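You operate a simulated robot arm through the tools that you are given. There is no shell and no other tool. Be economical: measure what you need, move in short steps, check, and stop when the job is done.

You run a simulated two-armed robot. Do the job below in one go: nothing can be reset, and whatever is moved stays where it is left.

JOB
Shake the vacuum's filter until the gauge is in the green, then restart it.
Fine: shut the inlet gate and let the vacuum stop before you shake; end with the gate open and the vacuum running. Where these are worked on the way, their far stop is far enough and under half their travel is too little: inlet gate.
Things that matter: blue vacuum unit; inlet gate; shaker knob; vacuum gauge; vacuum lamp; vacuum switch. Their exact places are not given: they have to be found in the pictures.

Only the result counts: the job must be done as asked and must still hold three seconds after the hand-in. Knocking over, shifting, dropping, spilling or breaking anything else fails it.

ROBOT AND FRAMES
Two 7-joint arms with fingered hands on one trunk, on a base that drives. Base frame: it is fixed to the floor where the robot stands at the start and does not move with it; the origin is under the middle of the robot, x ahead of it, y to its left, z up. Units: m, degrees, N and s.
The left shoulder is at the start at [0.108, 0.17, 1.128], the right one opposite. With the tool pointing down near the work surface each hand reaches from about 0.28 to 0.8 m from the robot's upright axis, wherever it stands, measured 20 degrees to its own side. Places, roughly: blue vacuum unit [0.9, 0.4, 0.7]; inlet gate [0.8, 0, 0.7]; shaker knob [0.7, 0.6, 1.1]; vacuum gauge [0.7, 0.4, 0.9]; vacuum lamp [0.7, 0.4, 1]; vacuum switch [0.5, 0.5, 0.9]. Payload 4 kg a hand.
The tool frame of a hand sits at the grasp point between the pads (the TCP): z along the fingers, y along the line on which they close. The tips reach 0.026 m beyond it. The gripper opens to 0.132 m. The gripper's body begins 0.073 m behind the TCP. The gripper is a hand of 4 fingers: y runs from the thumb to the fingers, the wrist lies at [0, 0, -0.224] in the tool frame.
Orientation is that of the tool frame in the base frame, as a unit quaternion [x, y, z, w]. With the fingers straight down and closing along the base's y, the tool's x points along the base's -x, its y along +y and its z along -z.

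CONTROLS
- The arms move only by the tool arm_command. It takes "left_moves", "right_moves" or both (then of equal length, played together; a hand with none holds still); each is a list of rows, each a list of 6 numbers: the turn, a rotation vector about the tool's x, y, z in degrees, then the shift along the tool's x, y, z in m. In form: [[wx, wy, wz, tx, ty, tz], ...]. A call has 1 to 20 rows; each row shifts and turns the commanded pose from where the row before left it, along the tool's axes as they then stand. Rows are played at 5 a second. More than 0.05 m and 8.6 degrees between two rows, and nothing of the call is played. A pose out of reach is approached as far as the arm can. The call stops where the force on the tool passes 90 N (or 10 N more than at its start, if that is more) or the arm is blocked; 0.2 s more then pass. In this call time passes only in rows, and 0.2 s behind the last. The reply holds the time, the measured pose of the TCP, the force on the tool along the base axes, the opening and the grip force, in the units named above and with some noise, with the torque about the TCP (base axes, N m) and any sound that the robot's microphone picked up, and new pictures: "show" is both (left out), scene, wrist or none (wrist: the cameras of the hands that moved).
- Cameras (640 x 400 px; columns grow to the right, rows downward): "scene" is now at [0.2033, 0.0482, 1.34]; the picture's right is [0.50, -0.87, 0.00], its down [-0.19, -0.11, -0.98] and it looks along [0.84, 0.49, -0.22] (base axes); focal length 214 px, centre (320, 200). "left" rides on the left gripper at [-0.073, 0.006, -0.093] in its tool frame; the picture's right is [-0.08, -1.00, 0.00], its down [0.79, -0.06, -0.62] and it looks along [0.61, -0.05, 0.79] (tool axes); focal length 230 px, centre (320, 200). "right" rides on the right gripper at [0.073, 0.006, -0.094] in its tool frame; the picture's right is [-0.08, 1.00, 0.00], its down [-0.79, -0.06, -0.62] and it looks along [-0.61, -0.05, 0.79] (tool axes); focal length 230 px, centre (320, 200).
- raise_lower(by): slides the trunk up (or, below 0, down) by that many m; the arms and the scene camera ride with it, the base frame stays. It gives what a move gives, with no picture.
- base_move(legs): drives the robot by 1 to 6 legs, each [ahead, left, turn to the left] in m, m and degrees, along the robot's own axes; the way and the turn of a leg run together, so that a leg with both is an arc; at most 1.5 m and 180 degrees a leg. The arms and the cameras ride along, it lands a little off, and it stops where it bumps. It gives what a move gives, and a new picture of the scene camera.
- set_fingers(finger1, finger2, finger3, thumb_bend, hand): sets how far each is bent, from 0 (flat) to 1 (curled in); at 0.3 the hand is open as for a grip, at 0.7 the pads meet at the TCP. One left out holds its place. A second passes; each finger stops where it meets its share of the squeeze, and holds until it gets a number again. It is the only way to open and close the hand. It gives what a move gives, with no picture; readings hold the bend of each and the force on the fingers (four entries, about 0 where the hand has none), thumb and palm.
- head_to(pan, tilt): turns the head with the scene camera to pan (to the left, within 80 degrees either way) and tilt (down, from -29 to 69), counted from straight ahead of the robot. It gives what a move gives, and a new picture of the scene camera.
- point_at(camera, pixels): there is no depth. For up to 12 entries [column, row, z] of the newest picture of that camera ("zoom" is the newest enlarged one), the place [x, y] in the base frame at which the ray of that pixel passes the height z, good to about 0.002 m. No time passes.
- inspect(camera, box): a new picture of the part [left, top, right, bottom] of that camera's present view, enlarged. No time passes.
- close_job(): hands the job in; it is judged then, once.

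Work in short steps. Measure before you move; look again where a grasp or a placing could have gone wrong, and mend it. You have 80 turns and 260 pictures in all, those below and enlarged ones among them. Open the grippers and draw the arms clear of the work before you hand the job in, unless the task says otherwise; then end with one line.

The tools are called by a JSON object that holds its "api" and its "payload". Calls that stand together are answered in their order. arm_command: Moves the arms, as the interface text tells. Its arguments: {"type":"object","properties":{"left_moves":{"type":"array"},"right_moves":{"type":"array"},"show":{"type":"string","enum":["both","scene","wrist","none"]}},"required":[]} The other tools are called the same way: raise_lower (by) slides the trunk up or down; set_fingers (finger1, finger2, finger3, thumb_bend, hand) moves the fingers one by one; base_move (legs) drives the base; head_to (pan, tilt) turns the head that bears the scene camera; point_at (camera, pixels) gives the place at which the rays of pixels pass given heights; inspect (camera, box) takes an enlarged picture of a part of a camera's view; close_job () hands the job in.

At the start:

```text
t: 0.0
left_tcp_pos: [0.3885, 0.5039, 1.3626]
left_ee_rot: [0.0, 1.0, 0.001, 0.0]
left_ft_force: [-0.2, -0.3, -0.9]
left_moment: [-0.01, 0.03, -0.02]
left_gripper_width: 0.1319
left_gripper_force: 0.0
left_shape: jaw
left_bend: [0.3, 0.3, 0.3, 0.3]
left_finger forces: [0.0, 0.0, 0.0, 0.1, 0.1, 0.1]
right_tcp_pos: [0.388, 0.0237, 1.3794]
right_ee_rot: [0.001, 1.0, 0.004, 0.002]
right_ft_force: [-0.1, -0.2, 0.0]
right_moment: [-0.01, 0.03, -0.03]
right_gripper_width: 0.1316
right_gripper_force: 0.1
right_shape: jaw
right_bend: [0.3, 0.3, 0.3, 0.3]
right_finger forces: [0.1, 0.1, 0.0, 0.0, 0.0, 0.1]
trunk travel left (down, up): [-0.144, 0.208]
robot x, y, heading: [0.0051, -0.0008, -0.1]
head pan, tilt: [30.1, 12.8]
```

scene: 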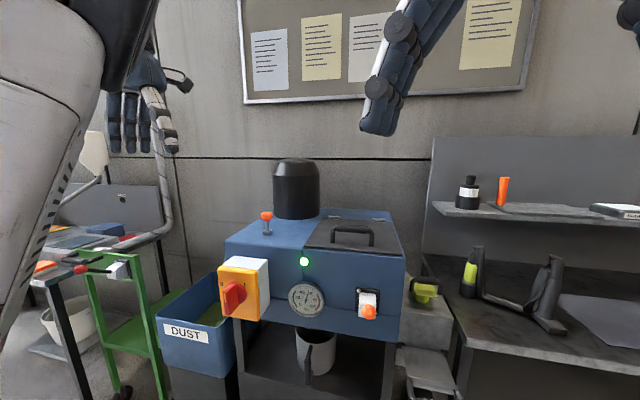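
right: 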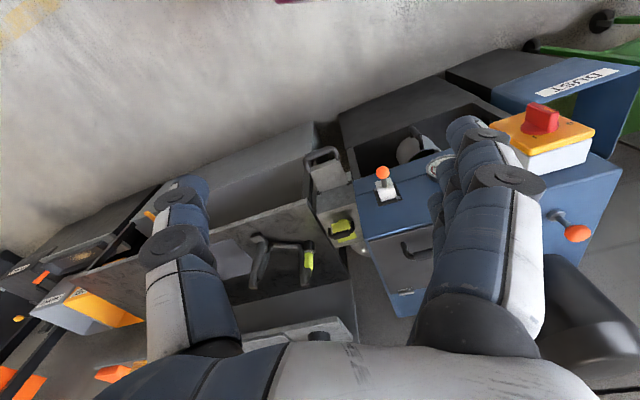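
left: 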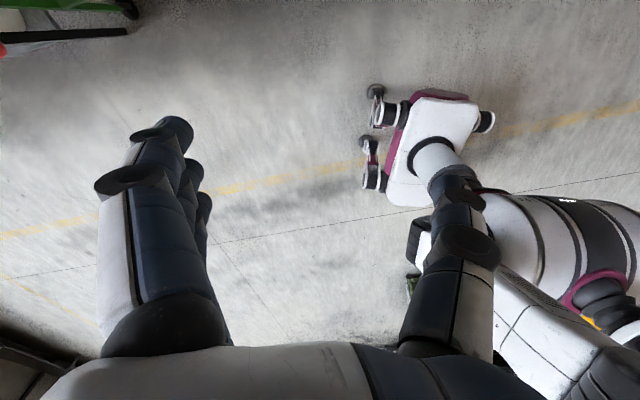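

I start by enlarging the vacuum unit and the area to the right of it, where the gate should be.

{"api": "inspect", "payload": {"camera": "scene", "box": [200, 200, 420, 340]}}

{"api": "inspect", "payload": {"camera": "scene", "box": [380, 240, 600, 400]}}

{"api": "head_to", "payload": {"pan": 0, "tilt": 30}}

```text
2.86 times, centred on (310, 270) of scene
```

zoom: 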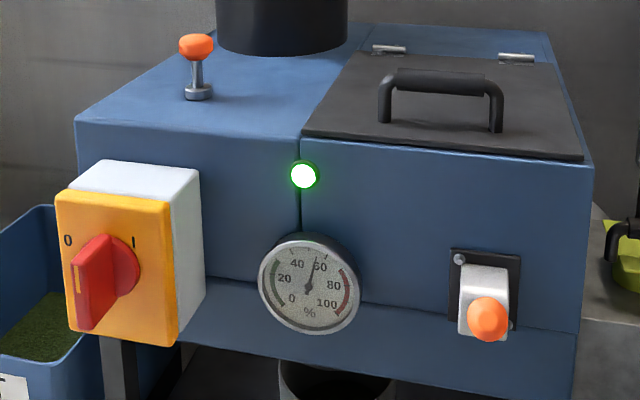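

```text
2.50 times, centred on (490, 320) of scene
```

zoom: 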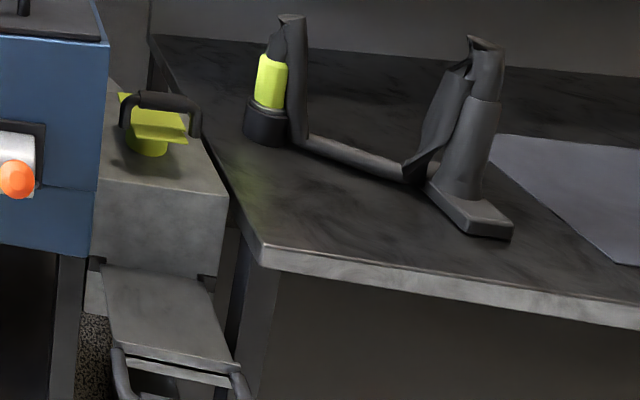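

```text
t: 0.9
left_tcp_pos: [0.3899, 0.5044, 1.3623]
left_ee_rot: [0.0, 1.0, 0.001, 0.0]
left_ft_force: [0.1, -0.6, 0.0]
left_moment: [0.05, -0.01, -0.02]
left_gripper_width: 0.1319
left_gripper_force: 0.1
left_shape: jaw
left_bend: [0.3, 0.3, 0.3, 0.3]
left_finger forces: [0.1, 0.1, 0.0, 0.0, 0.1, 0.1]
right_tcp_pos: [0.3886, 0.0244, 1.3788]
right_ee_rot: [0.001, 1.0, 0.003, 0.003]
right_ft_force: [0.5, -0.3, 0.4]
right_moment: [0.03, 0.0, 0.03]
right_gripper_width: 0.1317
right_gripper_force: 0.1
right_shape: jaw
right_bend: [0.3, 0.3, 0.3, 0.3]
right_finger forces: [0.1, 0.0, 0.0, 0.1, 0.0, 0.0]
trunk travel left (down, up): [-0.144, 0.208]
robot x, y, heading: [0.0061, -0.0039, 0.1]
head pan, tilt: [0.0, 30.0]
```

scene: 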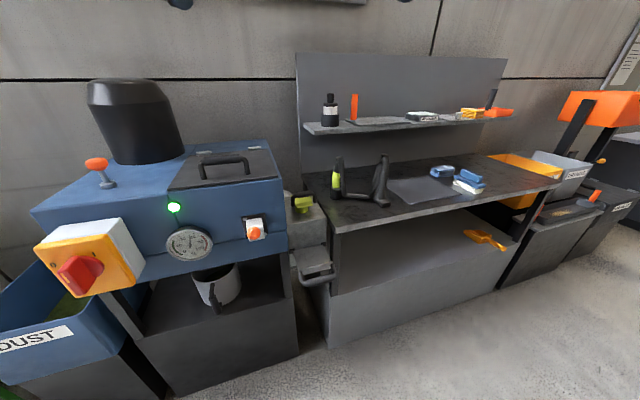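

The gauge sits near 57%, and the gate is probably the grey box with a handle near (305,240). I enlarge it.

{"api": "inspect", "payload": {"camera": "scene", "box": [250, 170, 400, 300]}}

{"api": "inspect", "payload": {"camera": "right", "box": [270, 130, 460, 290]}}

{"api": "head_to", "payload": {"pan": 10, "tilt": 45}}

```text
3.08 times, centred on (325, 235) of scene
```

zoom: 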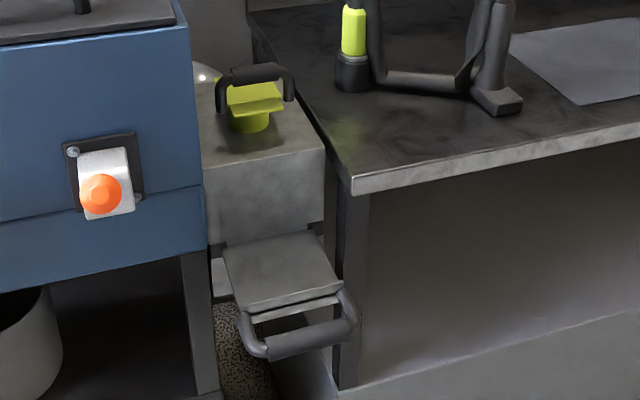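

```text
2.50 times, centred on (365, 210) of right
```

zoom: 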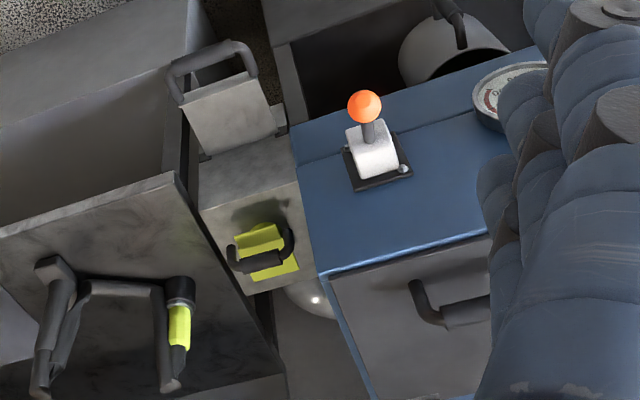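

```text
t: 1.7
left_tcp_pos: [0.3882, 0.504, 1.3622]
left_ee_rot: [0.0, 1.0, 0.0, 0.0]
left_ft_force: [-0.3, -0.3, -0.8]
left_moment: [-0.04, 0.03, 0.0]
left_gripper_width: 0.1319
left_gripper_force: 0.1
left_shape: jaw
left_bend: [0.3, 0.3, 0.3, 0.3]
left_finger forces: [0.1, 0.0, 0.0, 0.0, 0.1, 0.0]
right_tcp_pos: [0.39, 0.0228, 1.3796]
right_ee_rot: [0.001, 1.0, 0.003, 0.003]
right_ft_force: [-0.5, 0.6, 0.4]
right_moment: [-0.03, 0.02, 0.0]
right_gripper_width: 0.1319
right_gripper_force: 0.1
right_shape: jaw
right_bend: [0.3, 0.3, 0.3, 0.3]
right_finger forces: [0.0, 0.1, 0.1, 0.0, 0.1, 0.0]
trunk travel left (down, up): [-0.144, 0.208]
robot x, y, heading: [0.0018, -0.0012, 0.0]
head pan, tilt: [10.0, 45.0]
```

scene: 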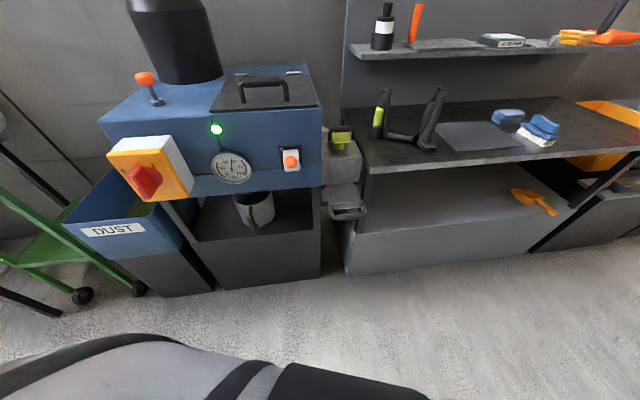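

I triangulate the parts from the scene camera and the right wrist camera, taking two heights per ray.

{"api": "point_at", "payload": {"camera": "scene", "pixels": [[145, 181, 0.7], [145, 181, 1.0], [145, 79, 0.9], [145, 79, 1.2], [291, 160, 0.7], [291, 160, 1.0], [348, 212, 0.5], [348, 212, 0.8], [342, 131, 0.6], [342, 131, 0.9], [231, 167, 0.7], [231, 167, 1.0]]}}

{"api": "point_at", "payload": {"camera": "right", "pixels": [[541, 120, 0.7], [541, 120, 1.0], [577, 233, 0.9], [577, 233, 1.2], [383, 172, 0.7], [383, 172, 1.0], [324, 152, 0.5], [324, 152, 0.8], [341, 233, 0.6], [341, 233, 0.9]]}}

{"api": "inspect", "payload": {"camera": "scene", "box": [300, 110, 400, 230]}}

{"api": "inspect", "payload": {"camera": "scene", "box": [90, 60, 330, 220]}}

```text
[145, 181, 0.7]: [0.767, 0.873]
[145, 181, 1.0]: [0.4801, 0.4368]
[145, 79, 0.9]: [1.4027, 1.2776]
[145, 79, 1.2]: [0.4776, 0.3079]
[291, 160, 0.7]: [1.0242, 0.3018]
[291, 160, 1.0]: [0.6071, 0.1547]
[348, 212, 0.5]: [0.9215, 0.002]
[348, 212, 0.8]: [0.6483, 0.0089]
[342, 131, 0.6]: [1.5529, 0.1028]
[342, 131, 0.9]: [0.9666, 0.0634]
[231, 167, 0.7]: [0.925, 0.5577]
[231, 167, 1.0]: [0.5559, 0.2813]
```

```text
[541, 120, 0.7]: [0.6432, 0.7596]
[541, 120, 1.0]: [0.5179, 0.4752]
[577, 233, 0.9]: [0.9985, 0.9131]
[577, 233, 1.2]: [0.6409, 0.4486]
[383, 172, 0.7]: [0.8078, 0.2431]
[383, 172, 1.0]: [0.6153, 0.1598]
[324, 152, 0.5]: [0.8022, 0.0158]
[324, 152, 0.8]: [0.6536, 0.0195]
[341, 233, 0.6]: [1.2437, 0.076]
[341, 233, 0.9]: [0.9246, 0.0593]
```

```text
3.33 times, centred on (350, 170) of scene
```

zoom: 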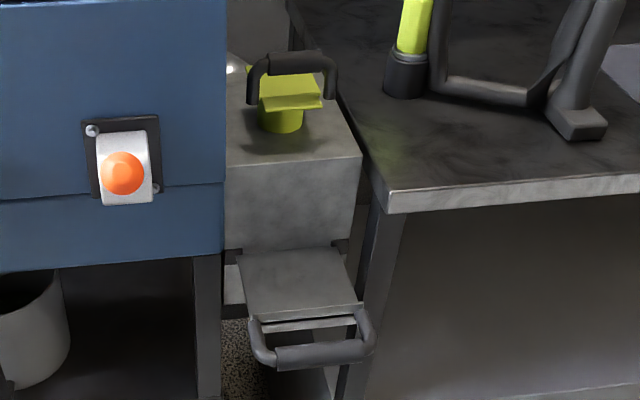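

```text
2.50 times, centred on (210, 140) of scene
```

zoom: 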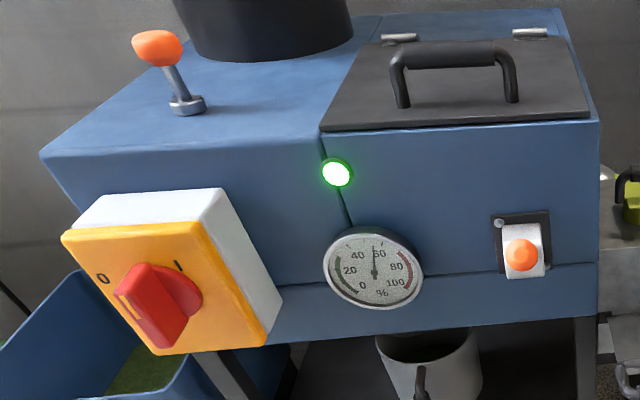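

Triangulated: gate handle ≈[0.66,0.01,0.79], red switch ≈[0.55,0.545,0.93], shaker knob ≈[0.744,0.58,1.115]. Next I find the yaw of the gate plate and of the unit from their edges.

{"api": "point_at", "payload": {"camera": "scene", "pixels": [[332.6, 209, 0.79], [361.4, 202, 0.79], [326, 185, 0.79], [356.6, 183.5, 0.79], [106, 121, 1.05], [321, 107, 1.05], [329, 217, 0.79], [365, 213, 0.79], [164.8, 101.6, 1.05]]}}

{"api": "inspect", "payload": {"camera": "right", "box": [290, 130, 390, 190]}}

{"api": "inspect", "payload": {"camera": "right", "box": [480, 80, 640, 280]}}

```text
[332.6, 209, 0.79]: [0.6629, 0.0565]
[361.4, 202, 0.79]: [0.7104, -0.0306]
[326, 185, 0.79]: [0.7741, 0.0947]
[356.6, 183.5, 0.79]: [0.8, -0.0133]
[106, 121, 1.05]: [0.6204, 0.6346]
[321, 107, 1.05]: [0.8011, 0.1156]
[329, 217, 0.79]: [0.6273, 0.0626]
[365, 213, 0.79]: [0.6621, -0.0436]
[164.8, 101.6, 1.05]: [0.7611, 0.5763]
```

```text
6.40 times, centred on (340, 160) of right
```

zoom: 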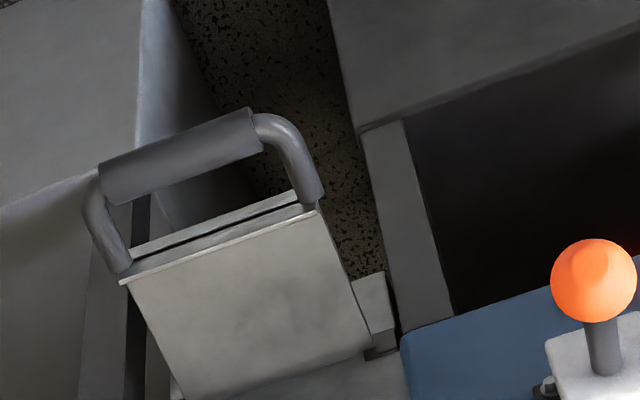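

```text
2.00 times, centred on (560, 180) of right
```

zoom: 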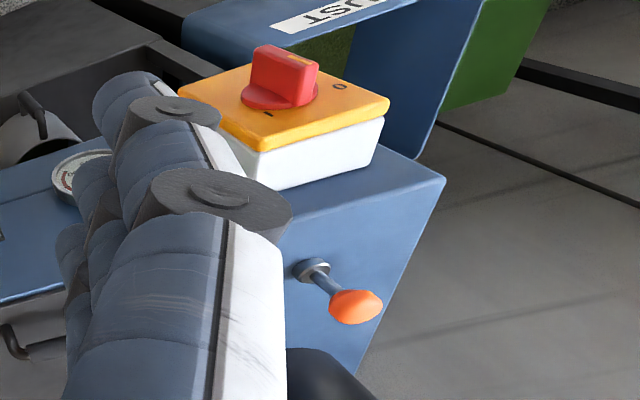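

The whole station is yawed about 19°, and the gate plate is pulled out toward me with a bar handle. I turn the right hand so its fingers close across the bar, lowering it in free air, then pitch it forward 45°.

{"api": "arm_command", "payload": {"right_moves": [[0, 0, 7.9, 0, 0, 0.035], [0, 0, 7.9, 0, 0, 0.035], [0, 0, 7.9, 0, 0, 0.035], [0, 0, 7.9, 0, 0, 0.035], [0, 0, 7.9, 0, 0, 0.035], [0, 0, 7.9, 0, 0, 0.035], [0, 0, 7.9, 0, 0, 0.035], [0, 0, 7.9, 0, 0, 0.035], [0, 0, 7.8, 0, 0, 0.035], [-7.5, 0, 0, 0, 0, 0], [-7.5, 0, 0, 0, 0, 0], [-7.5, 0, 0, 0, 0, 0], [-7.5, 0, 0, 0, 0, 0], [-7.5, 0, 0, 0, 0, 0], [-7.5, 0, 0, 0, 0, 0]], "show": "both"}}

```text
t: 4.9
left_tcp_pos: [0.3885, 0.506, 1.363]
left_ee_rot: [0.0, 1.0, -0.001, 0.0]
left_ft_force: [0.5, -0.2, -0.4]
left_moment: [-0.01, 0.0, 0.0]
left_gripper_width: 0.132
left_gripper_force: 0.0
left_shape: jaw
left_bend: [0.3, 0.3, 0.3, 0.3]
left_finger forces: [0.0, 0.1, 0.1, 0.1, 0.0, 0.0]
right_tcp_pos: [0.3906, 0.0247, 1.0644]
right_ee_rot: [0.536, 0.75, 0.316, 0.222]
right_ft_force: [-0.7, -0.6, 0.5]
right_moment: [0.0, 0.02, 0.0]
right_gripper_width: 0.132
right_gripper_force: 0.1
right_shape: jaw
right_bend: [0.3, 0.3, 0.3, 0.3]
right_finger forces: [0.0, 0.1, 0.1, 0.1, 0.0, 0.0]
trunk travel left (down, up): [-0.144, 0.208]
robot x, y, heading: [0.0024, 0.0006, -0.1]
head pan, tilt: [10.0, 45.0]
```

scene: 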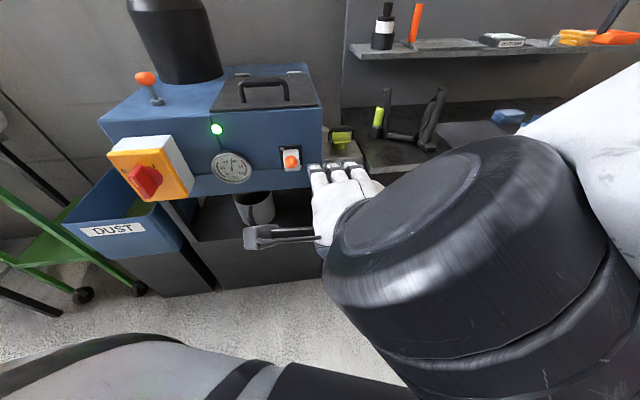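
right: 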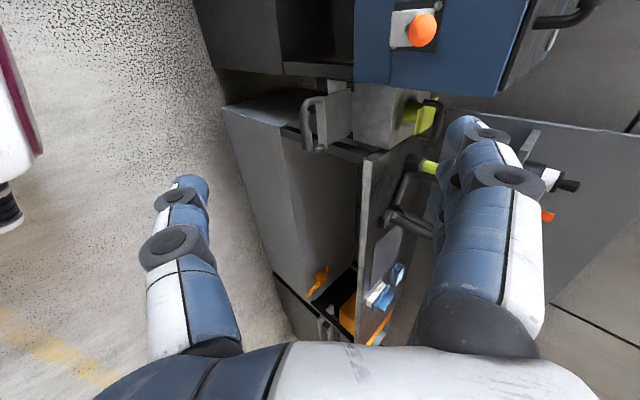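

The orientation is right; the handle shows at (313,122) in the wrist view. I move to a point about 0.12 m short of the bar along the tool axis.

{"api": "arm_command", "payload": {"right_moves": [[0, 0, 0, -0.0168, -0.0038, 0.0415], [0, 0, 0, -0.0168, -0.0038, 0.0415], [0, 0, 0, -0.0168, -0.0038, 0.0415], [0, 0, 0, -0.0168, -0.0038, 0.0415], [0, 0, 0, -0.0168, -0.0038, 0.0415], [0, 0, 0, -0.0168, -0.0038, 0.0415]], "show": "both"}}

```text
t: 6.3
left_tcp_pos: [0.3913, 0.5059, 1.3618]
left_ee_rot: [0.0, 1.0, 0.002, 0.0]
left_ft_force: [-0.1, 0.2, 1.2]
left_moment: [0.0, 0.02, 0.01]
left_gripper_width: 0.1318
left_gripper_force: 0.1
left_shape: jaw
left_bend: [0.3, 0.3, 0.3, 0.3]
left_finger forces: [0.0, 0.0, 0.0, 0.1, 0.0, 0.1]
right_tcp_pos: [0.5772, -0.0183, 0.8721]
right_ee_rot: [0.538, 0.75, 0.314, 0.222]
right_ft_force: [0.3, -0.2, -0.3]
right_moment: [0.0, 0.03, 0.0]
right_gripper_width: 0.1317
right_gripper_force: 0.0
right_shape: jaw
right_bend: [0.3, 0.3, 0.3, 0.3]
right_finger forces: [0.0, 0.0, 0.0, 0.0, 0.0, 0.1]
trunk travel left (down, up): [-0.144, 0.208]
robot x, y, heading: [-0.0015, 0.0003, 0.3]
head pan, tilt: [10.0, 45.0]
```

scene: 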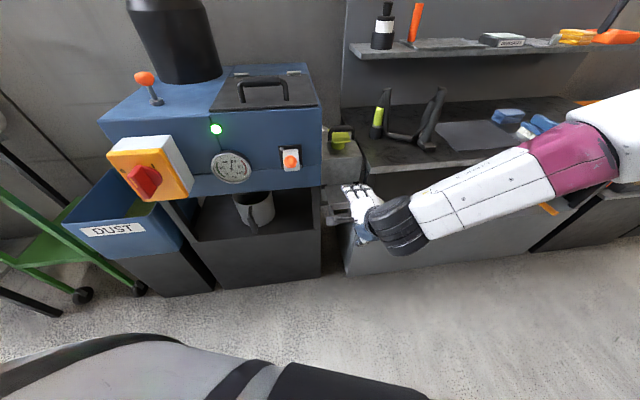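
right: 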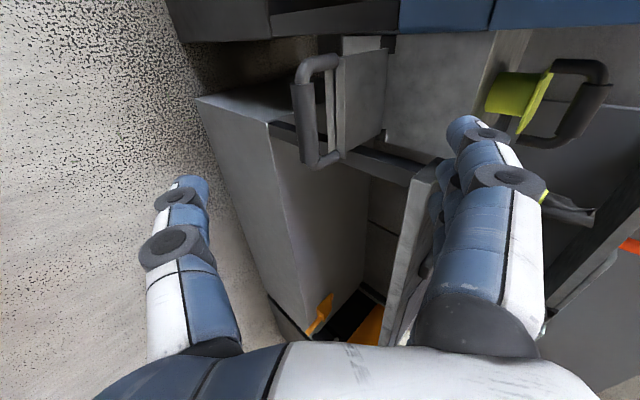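

The bar at (306,125) works out to about [0.648,0.007,0.777]. I flatten the pitch to about 25° so the fingers pass above and below the bar, and stop 0.09 m short of it.

{"api": "arm_command", "payload": {"right_moves": [[0, 0, 0, 0, -0.0223, 0.018], [0, 0, 0, 0, -0.0223, 0.018], [-6.67, 0, 0, 0, 0, 0], [-6.67, 0, 0, 0, 0, 0], [-6.67, 0, 0, 0, 0, 0]], "show": "both"}}

```text
t: 7.5
left_tcp_pos: [0.3886, 0.5043, 1.3627]
left_ee_rot: [0.0, 1.0, 0.0, 0.001]
left_ft_force: [0.6, 0.0, 0.0]
left_moment: [-0.02, -0.01, -0.01]
left_gripper_width: 0.1319
left_gripper_force: 0.0
left_shape: jaw
left_bend: [0.3, 0.3, 0.3, 0.3]
left_finger forces: [0.0, 0.0, 0.1, 0.1, 0.0, 0.0]
right_tcp_pos: [0.5698, -0.0194, 0.8162]
right_ee_rot: [0.531, 0.74, 0.338, 0.238]
right_ft_force: [0.5, -0.4, -0.6]
right_moment: [0.0, 0.04, -0.04]
right_gripper_width: 0.1319
right_gripper_force: 0.1
right_shape: jaw
right_bend: [0.3, 0.3, 0.3, 0.3]
right_finger forces: [0.0, 0.0, 0.0, 0.0, 0.0, 0.1]
right hand out of reach, approached as far as the arm can: row 3, 4, 5
trunk travel left (down, up): [-0.144, 0.208]
robot x, y, heading: [-0.0014, 0.0038, -0.1]
head pan, tilt: [10.0, 45.0]
```

scene: 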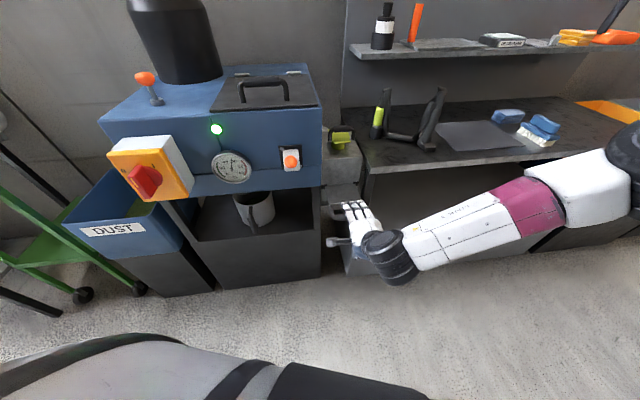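
right: 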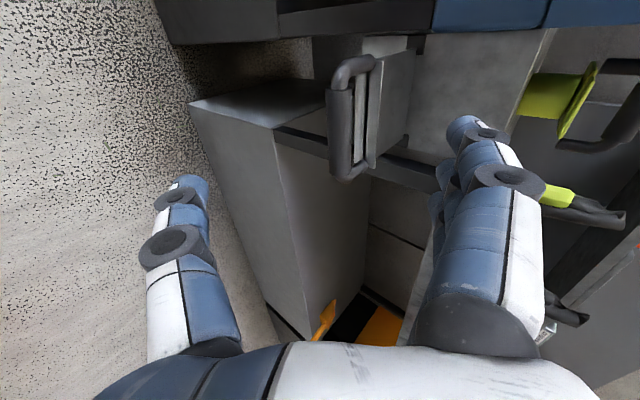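

The wrist stops at about 41° pitch, which will still do. I turn back a little so the commanded and measured orientations agree again.

{"api": "arm_command", "payload": {"right_moves": [[7.5, 0, 0, 0, 0, 0], [7.5, 0, 0, 0, 0, 0]], "show": "none"}}

```text
t: 8.1
left_tcp_pos: [0.3889, 0.5059, 1.3617]
left_ee_rot: [0.0, 1.0, 0.0, 0.0]
left_ft_force: [0.4, 0.2, -0.1]
left_moment: [0.05, 0.0, -0.01]
left_gripper_width: 0.1319
left_gripper_force: 0.1
left_shape: jaw
left_bend: [0.3, 0.3, 0.3, 0.3]
left_finger forces: [0.0, 0.0, 0.0, 0.1, 0.0, 0.0]
right_tcp_pos: [0.5706, -0.0178, 0.8158]
right_ee_rot: [0.557, 0.779, 0.237, 0.166]
right_ft_force: [-0.8, -0.3, -0.4]
right_moment: [0.01, 0.01, 0.03]
right_gripper_width: 0.1319
right_gripper_force: 0.1
right_shape: jaw
right_bend: [0.3, 0.3, 0.3, 0.3]
right_finger forces: [0.0, 0.1, 0.1, 0.1, 0.1, 0.1]
trunk travel left (down, up): [-0.144, 0.208]
robot x, y, heading: [-0.0008, -0.0012, 0.2]
head pan, tilt: [10.0, 45.0]
```

The commanded pose is clamped to what the arm reaches, so I restore about 42° pitch. I then shift up 0.016 to centre the bar, advance 0.03 and look again.

{"api": "arm_command", "payload": {"right_moves": [[-7, 0, 0, 0, 0, 0], [-7, 0, 0, 0, 0, 0], [0, 0, 0, 0, 0.016, 0.03]], "show": "both"}}

{"api": "inspect", "payload": {"camera": "right", "box": [220, 50, 520, 240]}}

{"api": "inspect", "payload": {"camera": "scene", "box": [290, 150, 430, 270]}}

```text
t: 8.9
left_tcp_pos: [0.3898, 0.5042, 1.3632]
left_ee_rot: [-0.001, 1.0, 0.001, -0.001]
left_ft_force: [0.6, 1.3, 0.5]
left_moment: [-0.01, -0.01, -0.06]
left_gripper_width: 0.1318
left_gripper_force: 0.0
left_shape: jaw
left_bend: [0.3, 0.3, 0.3, 0.3]
left_finger forces: [0.0, 0.1, 0.0, 0.1, 0.0, 0.0]
right_tcp_pos: [0.6022, -0.0074, 0.8062]
right_ee_rot: [0.532, 0.744, 0.33, 0.233]
right_ft_force: [0.7, -0.3, 0.6]
right_moment: [0.02, -0.01, 0.0]
right_gripper_width: 0.1317
right_gripper_force: 0.0
right_shape: jaw
right_bend: [0.3, 0.3, 0.3, 0.3]
right_finger forces: [0.0, 0.0, 0.0, 0.0, 0.1, 0.0]
trunk travel left (down, up): [-0.144, 0.208]
robot x, y, heading: [-0.0003, 0.0026, -0.1]
head pan, tilt: [10.0, 45.0]
```

scene: 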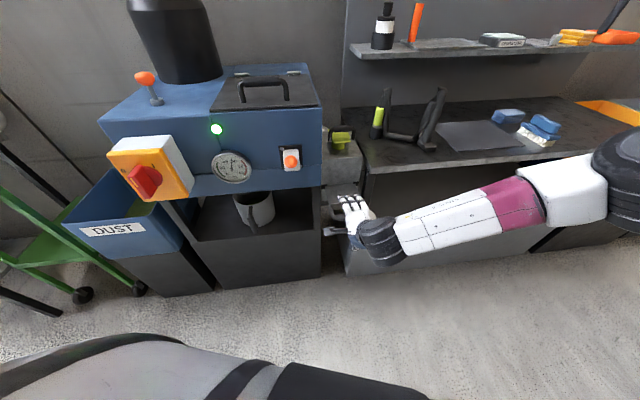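
right: 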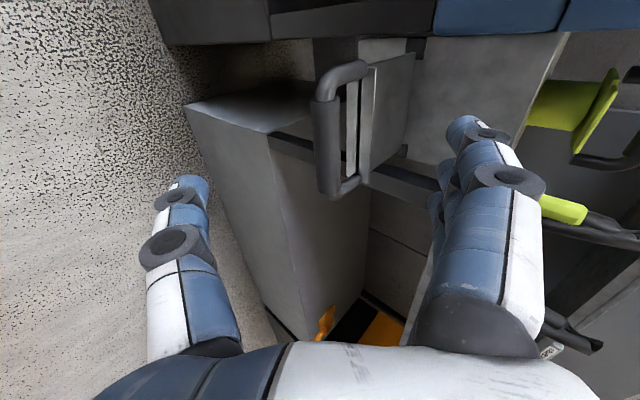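

```text
2.11 times, centred on (370, 145) of right
```

zoom: 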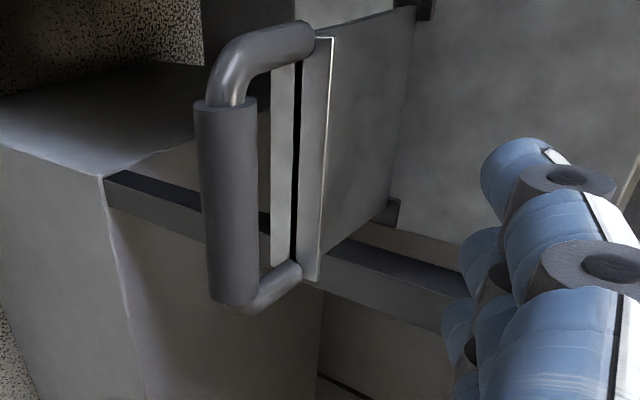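

```text
3.33 times, centred on (360, 210) of scene
```

zoom: 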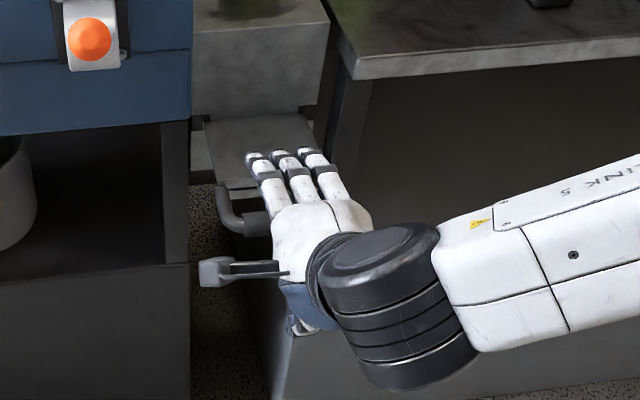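

The bar is at (326,145) and centred between the thumb and fingers, about 0.06–0.08 ahead. I advance 0.03 more and look again.

{"api": "arm_command", "payload": {"right_moves": [[0, 0, 0, -0.003, 0.003, 0.03]], "show": "wrist"}}

{"api": "inspect", "payload": {"camera": "scene", "box": [290, 150, 430, 270]}}

```text
t: 9.3
left_tcp_pos: [0.3909, 0.5044, 1.3612]
left_ee_rot: [0.0, 1.0, 0.0, -0.002]
left_ft_force: [0.2, -0.8, 0.0]
left_moment: [0.0, 0.02, 0.03]
left_gripper_width: 0.132
left_gripper_force: 0.0
left_shape: jaw
left_bend: [0.3, 0.3, 0.3, 0.3]
left_finger forces: [0.0, 0.1, 0.1, 0.1, 0.1, 0.1]
right_tcp_pos: [0.6257, -0.0029, 0.7883]
right_ee_rot: [0.533, 0.743, 0.33, 0.233]
right_ft_force: [0.4, -0.3, 0.3]
right_moment: [0.0, 0.02, 0.04]
right_gripper_width: 0.1321
right_gripper_force: 0.1
right_shape: jaw
right_bend: [0.3, 0.3, 0.3, 0.3]
right_finger forces: [0.0, 0.0, 0.0, 0.1, 0.0, 0.0]
trunk travel left (down, up): [-0.144, 0.208]
robot x, y, heading: [0.0017, -0.0003, 0.0]
head pan, tilt: [10.0, 45.0]
```

right: 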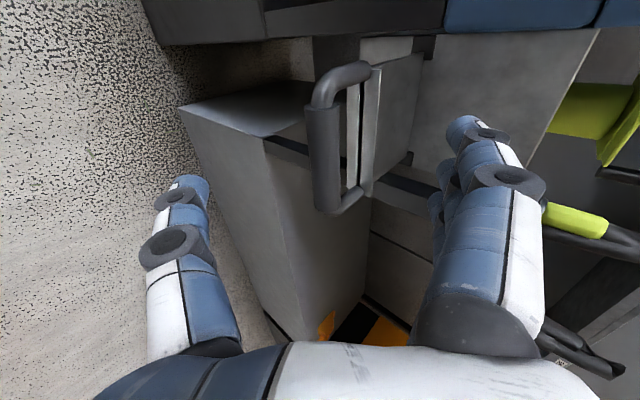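

```text
3.33 times, centred on (360, 210) of scene
```

zoom: 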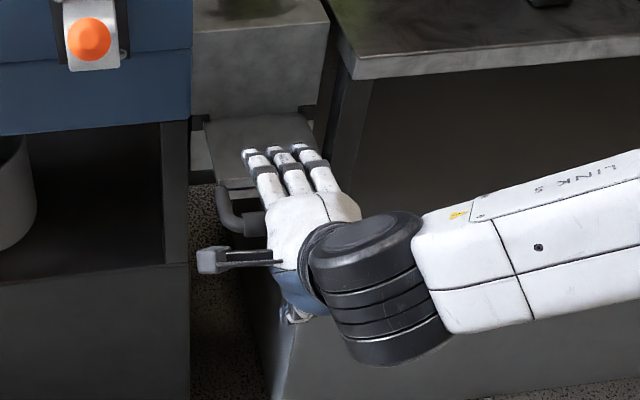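

Combining the views puts the bar about 0.06 ahead, at N≈0.638 and Z≈0.75. I advance 0.05 in two steps with a small sideways centring.

{"api": "arm_command", "payload": {"right_moves": [[0, 0, 0, -0.004, 0.002, 0.025], [0, 0, 0, -0.003, 0.001, 0.023]], "show": "wrist"}}

{"api": "inspect", "payload": {"camera": "scene", "box": [290, 150, 430, 270]}}

```text
t: 9.9
left_tcp_pos: [0.3891, 0.5045, 1.3629]
left_ee_rot: [0.0, 1.0, 0.0, 0.0]
left_ft_force: [-0.2, -0.3, -0.2]
left_moment: [-0.02, 0.01, 0.01]
left_gripper_width: 0.1319
left_gripper_force: 0.0
left_shape: jaw
left_bend: [0.3, 0.3, 0.3, 0.3]
left_finger forces: [0.0, 0.0, 0.0, 0.1, 0.1, 0.0]
right_tcp_pos: [0.6637, 0.004, 0.7581]
right_ee_rot: [0.532, 0.743, 0.331, 0.234]
right_ft_force: [1.1, 0.4, 0.4]
right_moment: [0.01, 0.01, 0.0]
right_gripper_width: 0.1318
right_gripper_force: 0.1
right_shape: jaw
right_bend: [0.3, 0.3, 0.3, 0.3]
right_finger forces: [0.0, 0.1, 0.0, 0.0, 0.0, 0.0]
trunk travel left (down, up): [-0.144, 0.208]
robot x, y, heading: [-0.001, -0.0008, 0.0]
head pan, tilt: [10.0, 45.0]
```

right: 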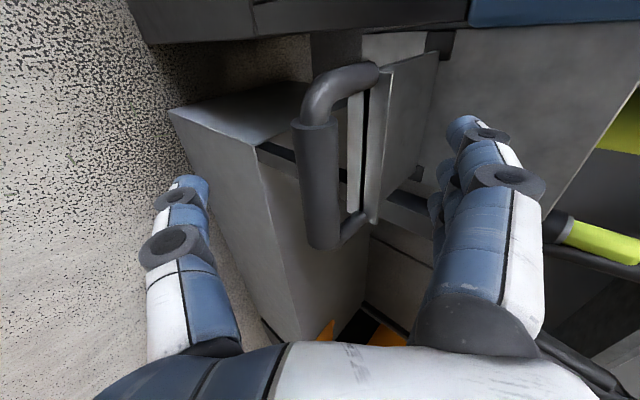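

```text
3.33 times, centred on (360, 210) of scene
```

zoom: 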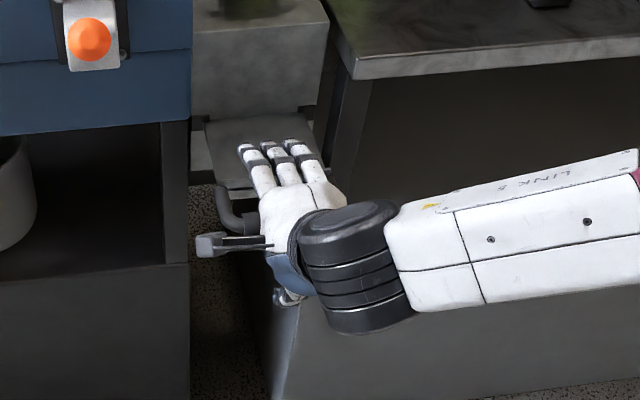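

From the bar's image scale (125 px, centre (318,182)) it is about 0.026 ahead of the TCP. I advance 0.016 and close the hand on it.

{"api": "arm_command", "payload": {"right_moves": [[0, 0, 0, -0.005, 0, 0.016]], "show": "wrist"}}

{"api": "set_fingers", "payload": {"hand": "right", "finger1": 0.6, "finger2": 0.6, "finger3": 0.6, "thumb_bend": 0.6}}

{"api": "inspect", "payload": {"camera": "right", "box": [160, 40, 560, 290]}}

{"api": "inspect", "payload": {"camera": "scene", "box": [290, 150, 430, 270]}}

```text
t: 10.3
left_tcp_pos: [0.3889, 0.505, 1.3621]
left_ee_rot: [0.0, 1.0, 0.001, -0.001]
left_ft_force: [0.5, 0.0, 0.6]
left_moment: [0.01, 0.06, 0.04]
left_gripper_width: 0.1318
left_gripper_force: 0.1
left_shape: jaw
left_bend: [0.3, 0.3, 0.3, 0.3]
left_finger forces: [0.1, 0.0, 0.0, 0.0, 0.0, 0.0]
right_tcp_pos: [0.6752, 0.0024, 0.7487]
right_ee_rot: [0.533, 0.744, 0.33, 0.233]
right_ft_force: [0.2, -0.1, -0.4]
right_moment: [0.0, 0.02, 0.0]
right_gripper_width: 0.1318
right_gripper_force: 0.1
right_shape: jaw
right_bend: [0.3, 0.3, 0.3, 0.3]
right_finger forces: [0.0, 0.1, 0.0, 0.0, 0.0, 0.0]
trunk travel left (down, up): [-0.144, 0.208]
robot x, y, heading: [-0.002, 0.0024, -0.1]
head pan, tilt: [10.0, 45.0]
```

right: 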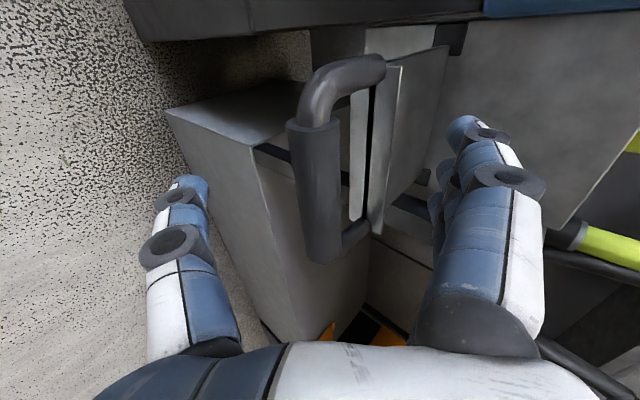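

```text
t: 11.3
left_tcp_pos: [0.3887, 0.5049, 1.3622]
left_ee_rot: [0.0, 1.0, 0.001, 0.001]
left_ft_force: [-1.0, -0.1, -0.5]
left_moment: [-0.01, 0.0, 0.0]
left_gripper_width: 0.1318
left_gripper_force: 0.0
left_shape: jaw
left_bend: [0.3, 0.3, 0.3, 0.3]
left_finger forces: [0.1, 0.1, 0.1, 0.0, 0.0, 0.1]
right_tcp_pos: [0.674, 0.003, 0.7484]
right_ee_rot: [0.533, 0.744, 0.33, 0.233]
right_ft_force: [0.5, -1.2, 0.1]
right_moment: [0.0, -0.02, 0.0]
right_gripper_width: 0.04
right_gripper_force: 0.0
right_shape: fingers
right_bend: [0.6, 0.6, 0.6, 0.6]
right_finger forces: [0.0, 0.1, 0.0, 0.0, 0.1, 0.0]
trunk travel left (down, up): [-0.144, 0.208]
robot x, y, heading: [-0.0006, -0.0009, -0.1]
head pan, tilt: [10.0, 45.0]
```

```text
1.60 times, centred on (360, 165) of right
```

zoom: 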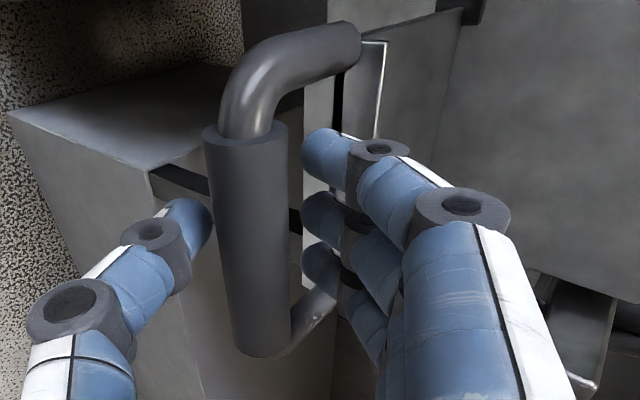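

```text
3.33 times, centred on (360, 210) of scene
```

zoom: 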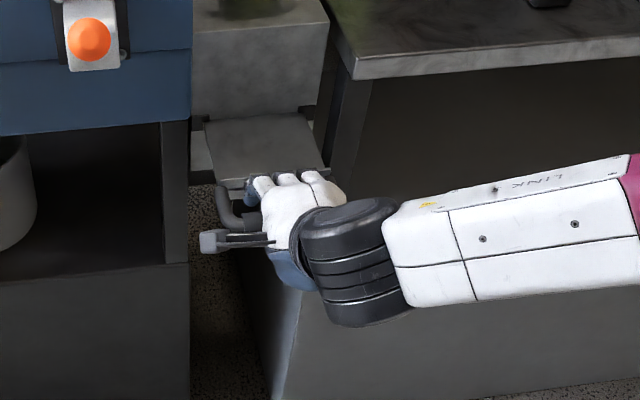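

The fingers are in the gap behind the bar and the thumb is on the near side, so I close to grip.

{"api": "set_fingers", "payload": {"hand": "right", "finger1": 0.72, "finger2": 0.72, "finger3": 0.72, "thumb_bend": 0.72}}

{"api": "inspect", "payload": {"camera": "right", "box": [160, 40, 560, 290]}}

```text
t: 12.3
left_tcp_pos: [0.3892, 0.5049, 1.3623]
left_ee_rot: [-0.001, 1.0, 0.0, 0.0]
left_ft_force: [-0.4, 0.1, 0.0]
left_moment: [-0.02, -0.01, -0.04]
left_gripper_width: 0.1319
left_gripper_force: 0.1
left_shape: jaw
left_bend: [0.3, 0.3, 0.3, 0.3]
left_finger forces: [0.1, 0.0, 0.0, 0.0, 0.1, 0.1]
right_tcp_pos: [0.6754, 0.0032, 0.7477]
right_ee_rot: [0.532, 0.744, 0.33, 0.233]
right_ft_force: [9.1, 3.7, -1.7]
right_moment: [0.02, -0.05, -0.01]
right_gripper_width: 0.0262
right_gripper_force: 13.6
right_shape: fingers
right_bend: [0.68, 0.68, 0.68, 0.67]
right_finger forces: [6.2, 5.9, 5.7, 0.0, 10.1, 0.0]
trunk travel left (down, up): [-0.144, 0.208]
robot x, y, heading: [0.002, 0.0008, -0.2]
head pan, tilt: [10.0, 45.0]
```

```text
1.60 times, centred on (360, 165) of right
```

zoom: 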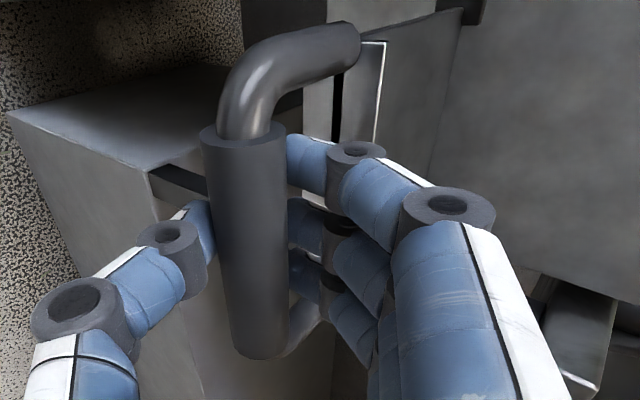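

Gripped with 13.6 N. I push the gate inward along the plate's direction in small steps.

{"api": "arm_command", "payload": {"right_moves": [[0, 0, 0, 0, 0.01, 0.011], [0, 0, 0, 0, 0.01, 0.011], [0, 0, 0, 0, 0.01, 0.011]], "show": "both"}}

```text
t: 13.1
left_tcp_pos: [0.3902, 0.5048, 1.3621]
left_ee_rot: [0.0, 1.0, 0.001, -0.001]
left_ft_force: [-0.7, 0.7, -0.7]
left_moment: [-0.01, 0.0, 0.0]
left_gripper_width: 0.132
left_gripper_force: 0.0
left_shape: jaw
left_bend: [0.3, 0.3, 0.3, 0.3]
left_finger forces: [0.0, 0.0, 0.0, 0.1, 0.0, 0.0]
right_tcp_pos: [0.7175, 0.0153, 0.7484]
right_ee_rot: [0.532, 0.744, 0.33, 0.233]
right_ft_force: [-2.5, -1.4, 0.3]
right_moment: [-0.02, 0.08, 0.03]
right_gripper_width: 0.0249
right_gripper_force: 12.1
right_shape: fingers
right_bend: [0.7, 0.7, 0.7, 0.68]
right_finger forces: [4.2, 4.0, 3.9, 0.0, 11.6, 0.0]
trunk travel left (down, up): [-0.144, 0.208]
robot x, y, heading: [0.0038, 0.0031, -0.2]
head pan, tilt: [10.0, 45.0]
```

scene: 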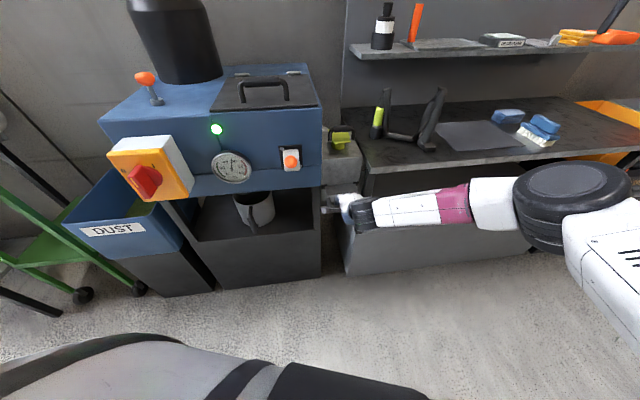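
right: 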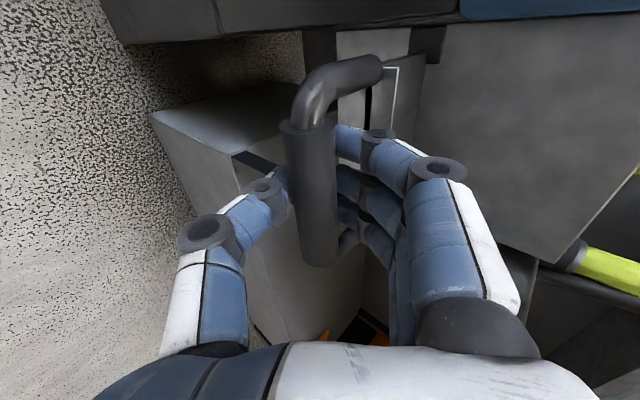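

The plate slides in easily, about 0.045 m so far. I continue in small steps.

{"api": "arm_command", "payload": {"right_moves": [[0, 0, 0, 0, 0.01, 0.011], [0, 0, 0, 0, 0.01, 0.011]], "show": "wrist"}}

{"api": "inspect", "payload": {"camera": "scene", "box": [290, 130, 430, 250]}}

```text
t: 13.7
left_tcp_pos: [0.3904, 0.505, 1.3622]
left_ee_rot: [-0.001, 1.0, 0.0, -0.001]
left_ft_force: [0.4, -0.1, -0.2]
left_moment: [0.01, 0.01, 0.01]
left_gripper_width: 0.1318
left_gripper_force: 0.0
left_shape: jaw
left_bend: [0.3, 0.3, 0.3, 0.3]
left_finger forces: [0.0, 0.1, 0.0, 0.0, 0.0, 0.1]
right_tcp_pos: [0.7462, 0.0255, 0.7483]
right_ee_rot: [0.533, 0.743, 0.331, 0.234]
right_ft_force: [-1.4, -2.4, -0.5]
right_moment: [-0.05, 0.07, -0.03]
right_gripper_width: 0.0248
right_gripper_force: 11.1
right_shape: fingers
right_bend: [0.7, 0.7, 0.7, 0.68]
right_finger forces: [3.9, 3.9, 3.7, 0.1, 11.5, 0.0]
trunk travel left (down, up): [-0.144, 0.208]
robot x, y, heading: [0.0005, -0.0041, 0.1]
head pan, tilt: [10.0, 45.0]
```

right: 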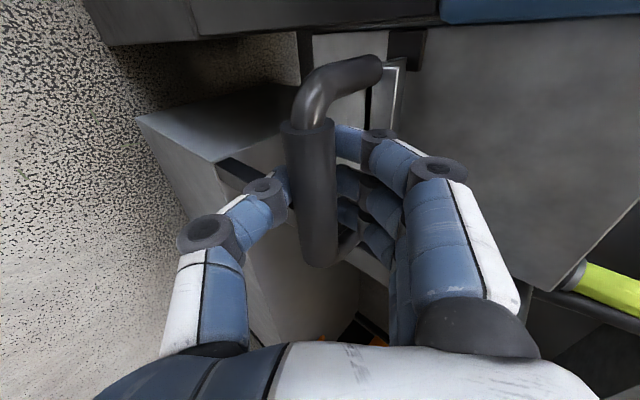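

```text
3.33 times, centred on (360, 190) of scene
```

zoom: 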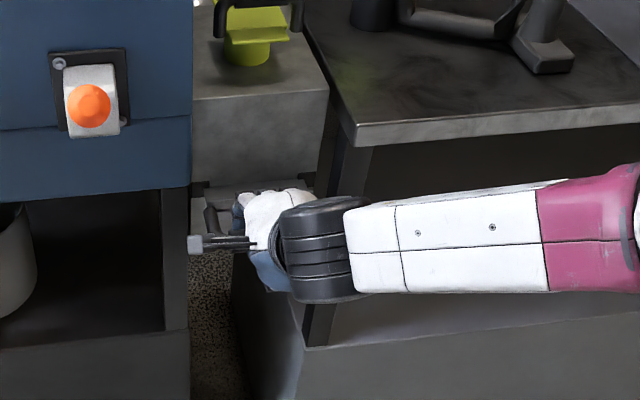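

About 0.075 m in, with only a small strip of plate left. I continue with smaller rows until it stops.

{"api": "arm_command", "payload": {"right_moves": [[0, 0, 0, 0, 0.0067, 0.0074], [0, 0, 0, 0, 0.0067, 0.0074]], "show": "wrist"}}

{"api": "inspect", "payload": {"camera": "scene", "box": [310, 150, 400, 230]}}

```text
t: 14.3
left_tcp_pos: [0.3893, 0.5036, 1.361]
left_ee_rot: [-0.001, 1.0, 0.002, 0.0]
left_ft_force: [0.6, 0.6, -0.5]
left_moment: [0.03, -0.01, -0.01]
left_gripper_width: 0.132
left_gripper_force: 0.0
left_shape: jaw
left_bend: [0.3, 0.3, 0.3, 0.3]
left_finger forces: [0.0, 0.1, 0.1, 0.0, 0.0, 0.1]
right_tcp_pos: [0.7648, 0.0326, 0.7484]
right_ee_rot: [0.532, 0.744, 0.33, 0.234]
right_ft_force: [0.2, -3.3, -0.4]
right_moment: [-0.02, 0.05, -0.03]
right_gripper_width: 0.0248
right_gripper_force: 11.6
right_shape: fingers
right_bend: [0.7, 0.7, 0.7, 0.68]
right_finger forces: [4.1, 4.0, 3.8, 0.0, 11.1, 0.0]
trunk travel left (down, up): [-0.144, 0.208]
robot x, y, heading: [-0.0007, -0.0018, -0.1]
head pan, tilt: [10.0, 45.0]
```

right: 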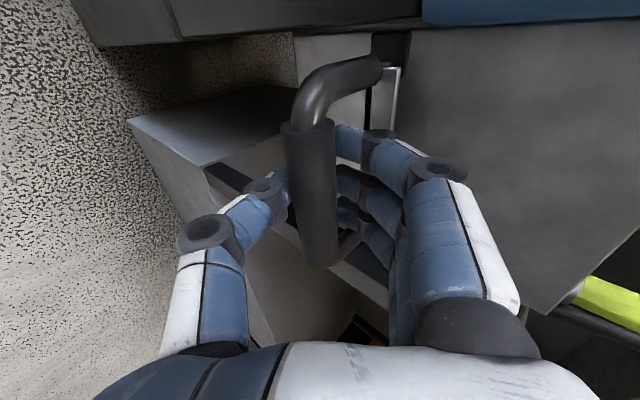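

```text
5.00 times, centred on (355, 190) of scene
```

zoom: 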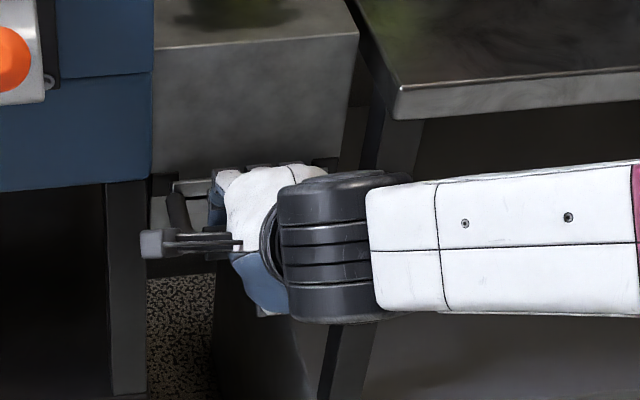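

About 0.094 m in, with no stop yet. I continue pushing gently.

{"api": "arm_command", "payload": {"right_moves": [[0, 0, 0, 0, 0.0054, 0.006], [0, 0, 0, 0, 0.0054, 0.006], [0, 0, 0, 0, 0.0054, 0.006]], "show": "wrist"}}

{"api": "inspect", "payload": {"camera": "scene", "box": [310, 150, 400, 230]}}

```text
t: 15.1
left_tcp_pos: [0.3887, 0.5028, 1.3619]
left_ee_rot: [0.0, 1.0, 0.001, 0.0]
left_ft_force: [0.0, -1.0, -0.7]
left_moment: [0.03, -0.01, 0.0]
left_gripper_width: 0.1318
left_gripper_force: 0.0
left_shape: jaw
left_bend: [0.3, 0.3, 0.3, 0.3]
left_finger forces: [0.0, 0.1, 0.0, 0.0, 0.1, 0.0]
right_tcp_pos: [0.7843, 0.0406, 0.745]
right_ee_rot: [0.533, 0.745, 0.329, 0.23]
right_ft_force: [-18.9, -6.2, -10.8]
right_moment: [-0.08, 0.14, 0.03]
right_gripper_width: 0.0188
right_gripper_force: 9.6
right_shape: fingers
right_bend: [0.72, 0.72, 0.72, 0.68]
right_finger forces: [0.0, 0.1, 0.0, 0.1, 18.8, 0.0]
trunk travel left (down, up): [-0.144, 0.208]
robot x, y, heading: [-0.0012, 0.0029, -0.0]
head pan, tilt: [10.0, 45.0]
```

right: 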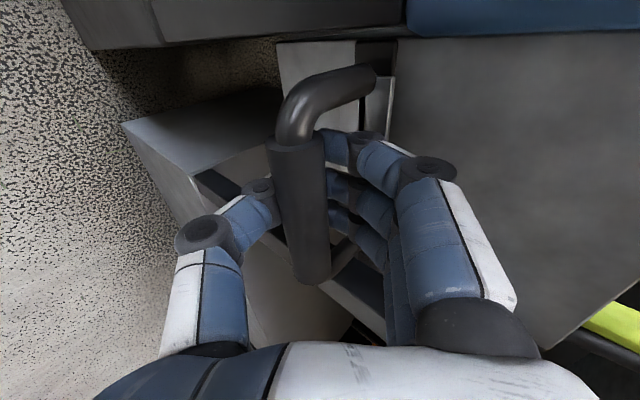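

```text
5.00 times, centred on (355, 190) of scene
```

zoom: 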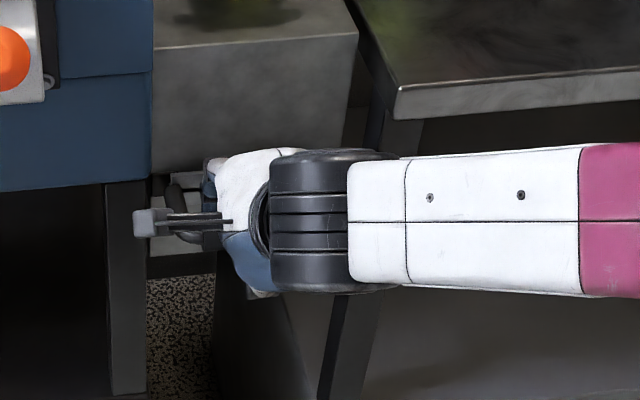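

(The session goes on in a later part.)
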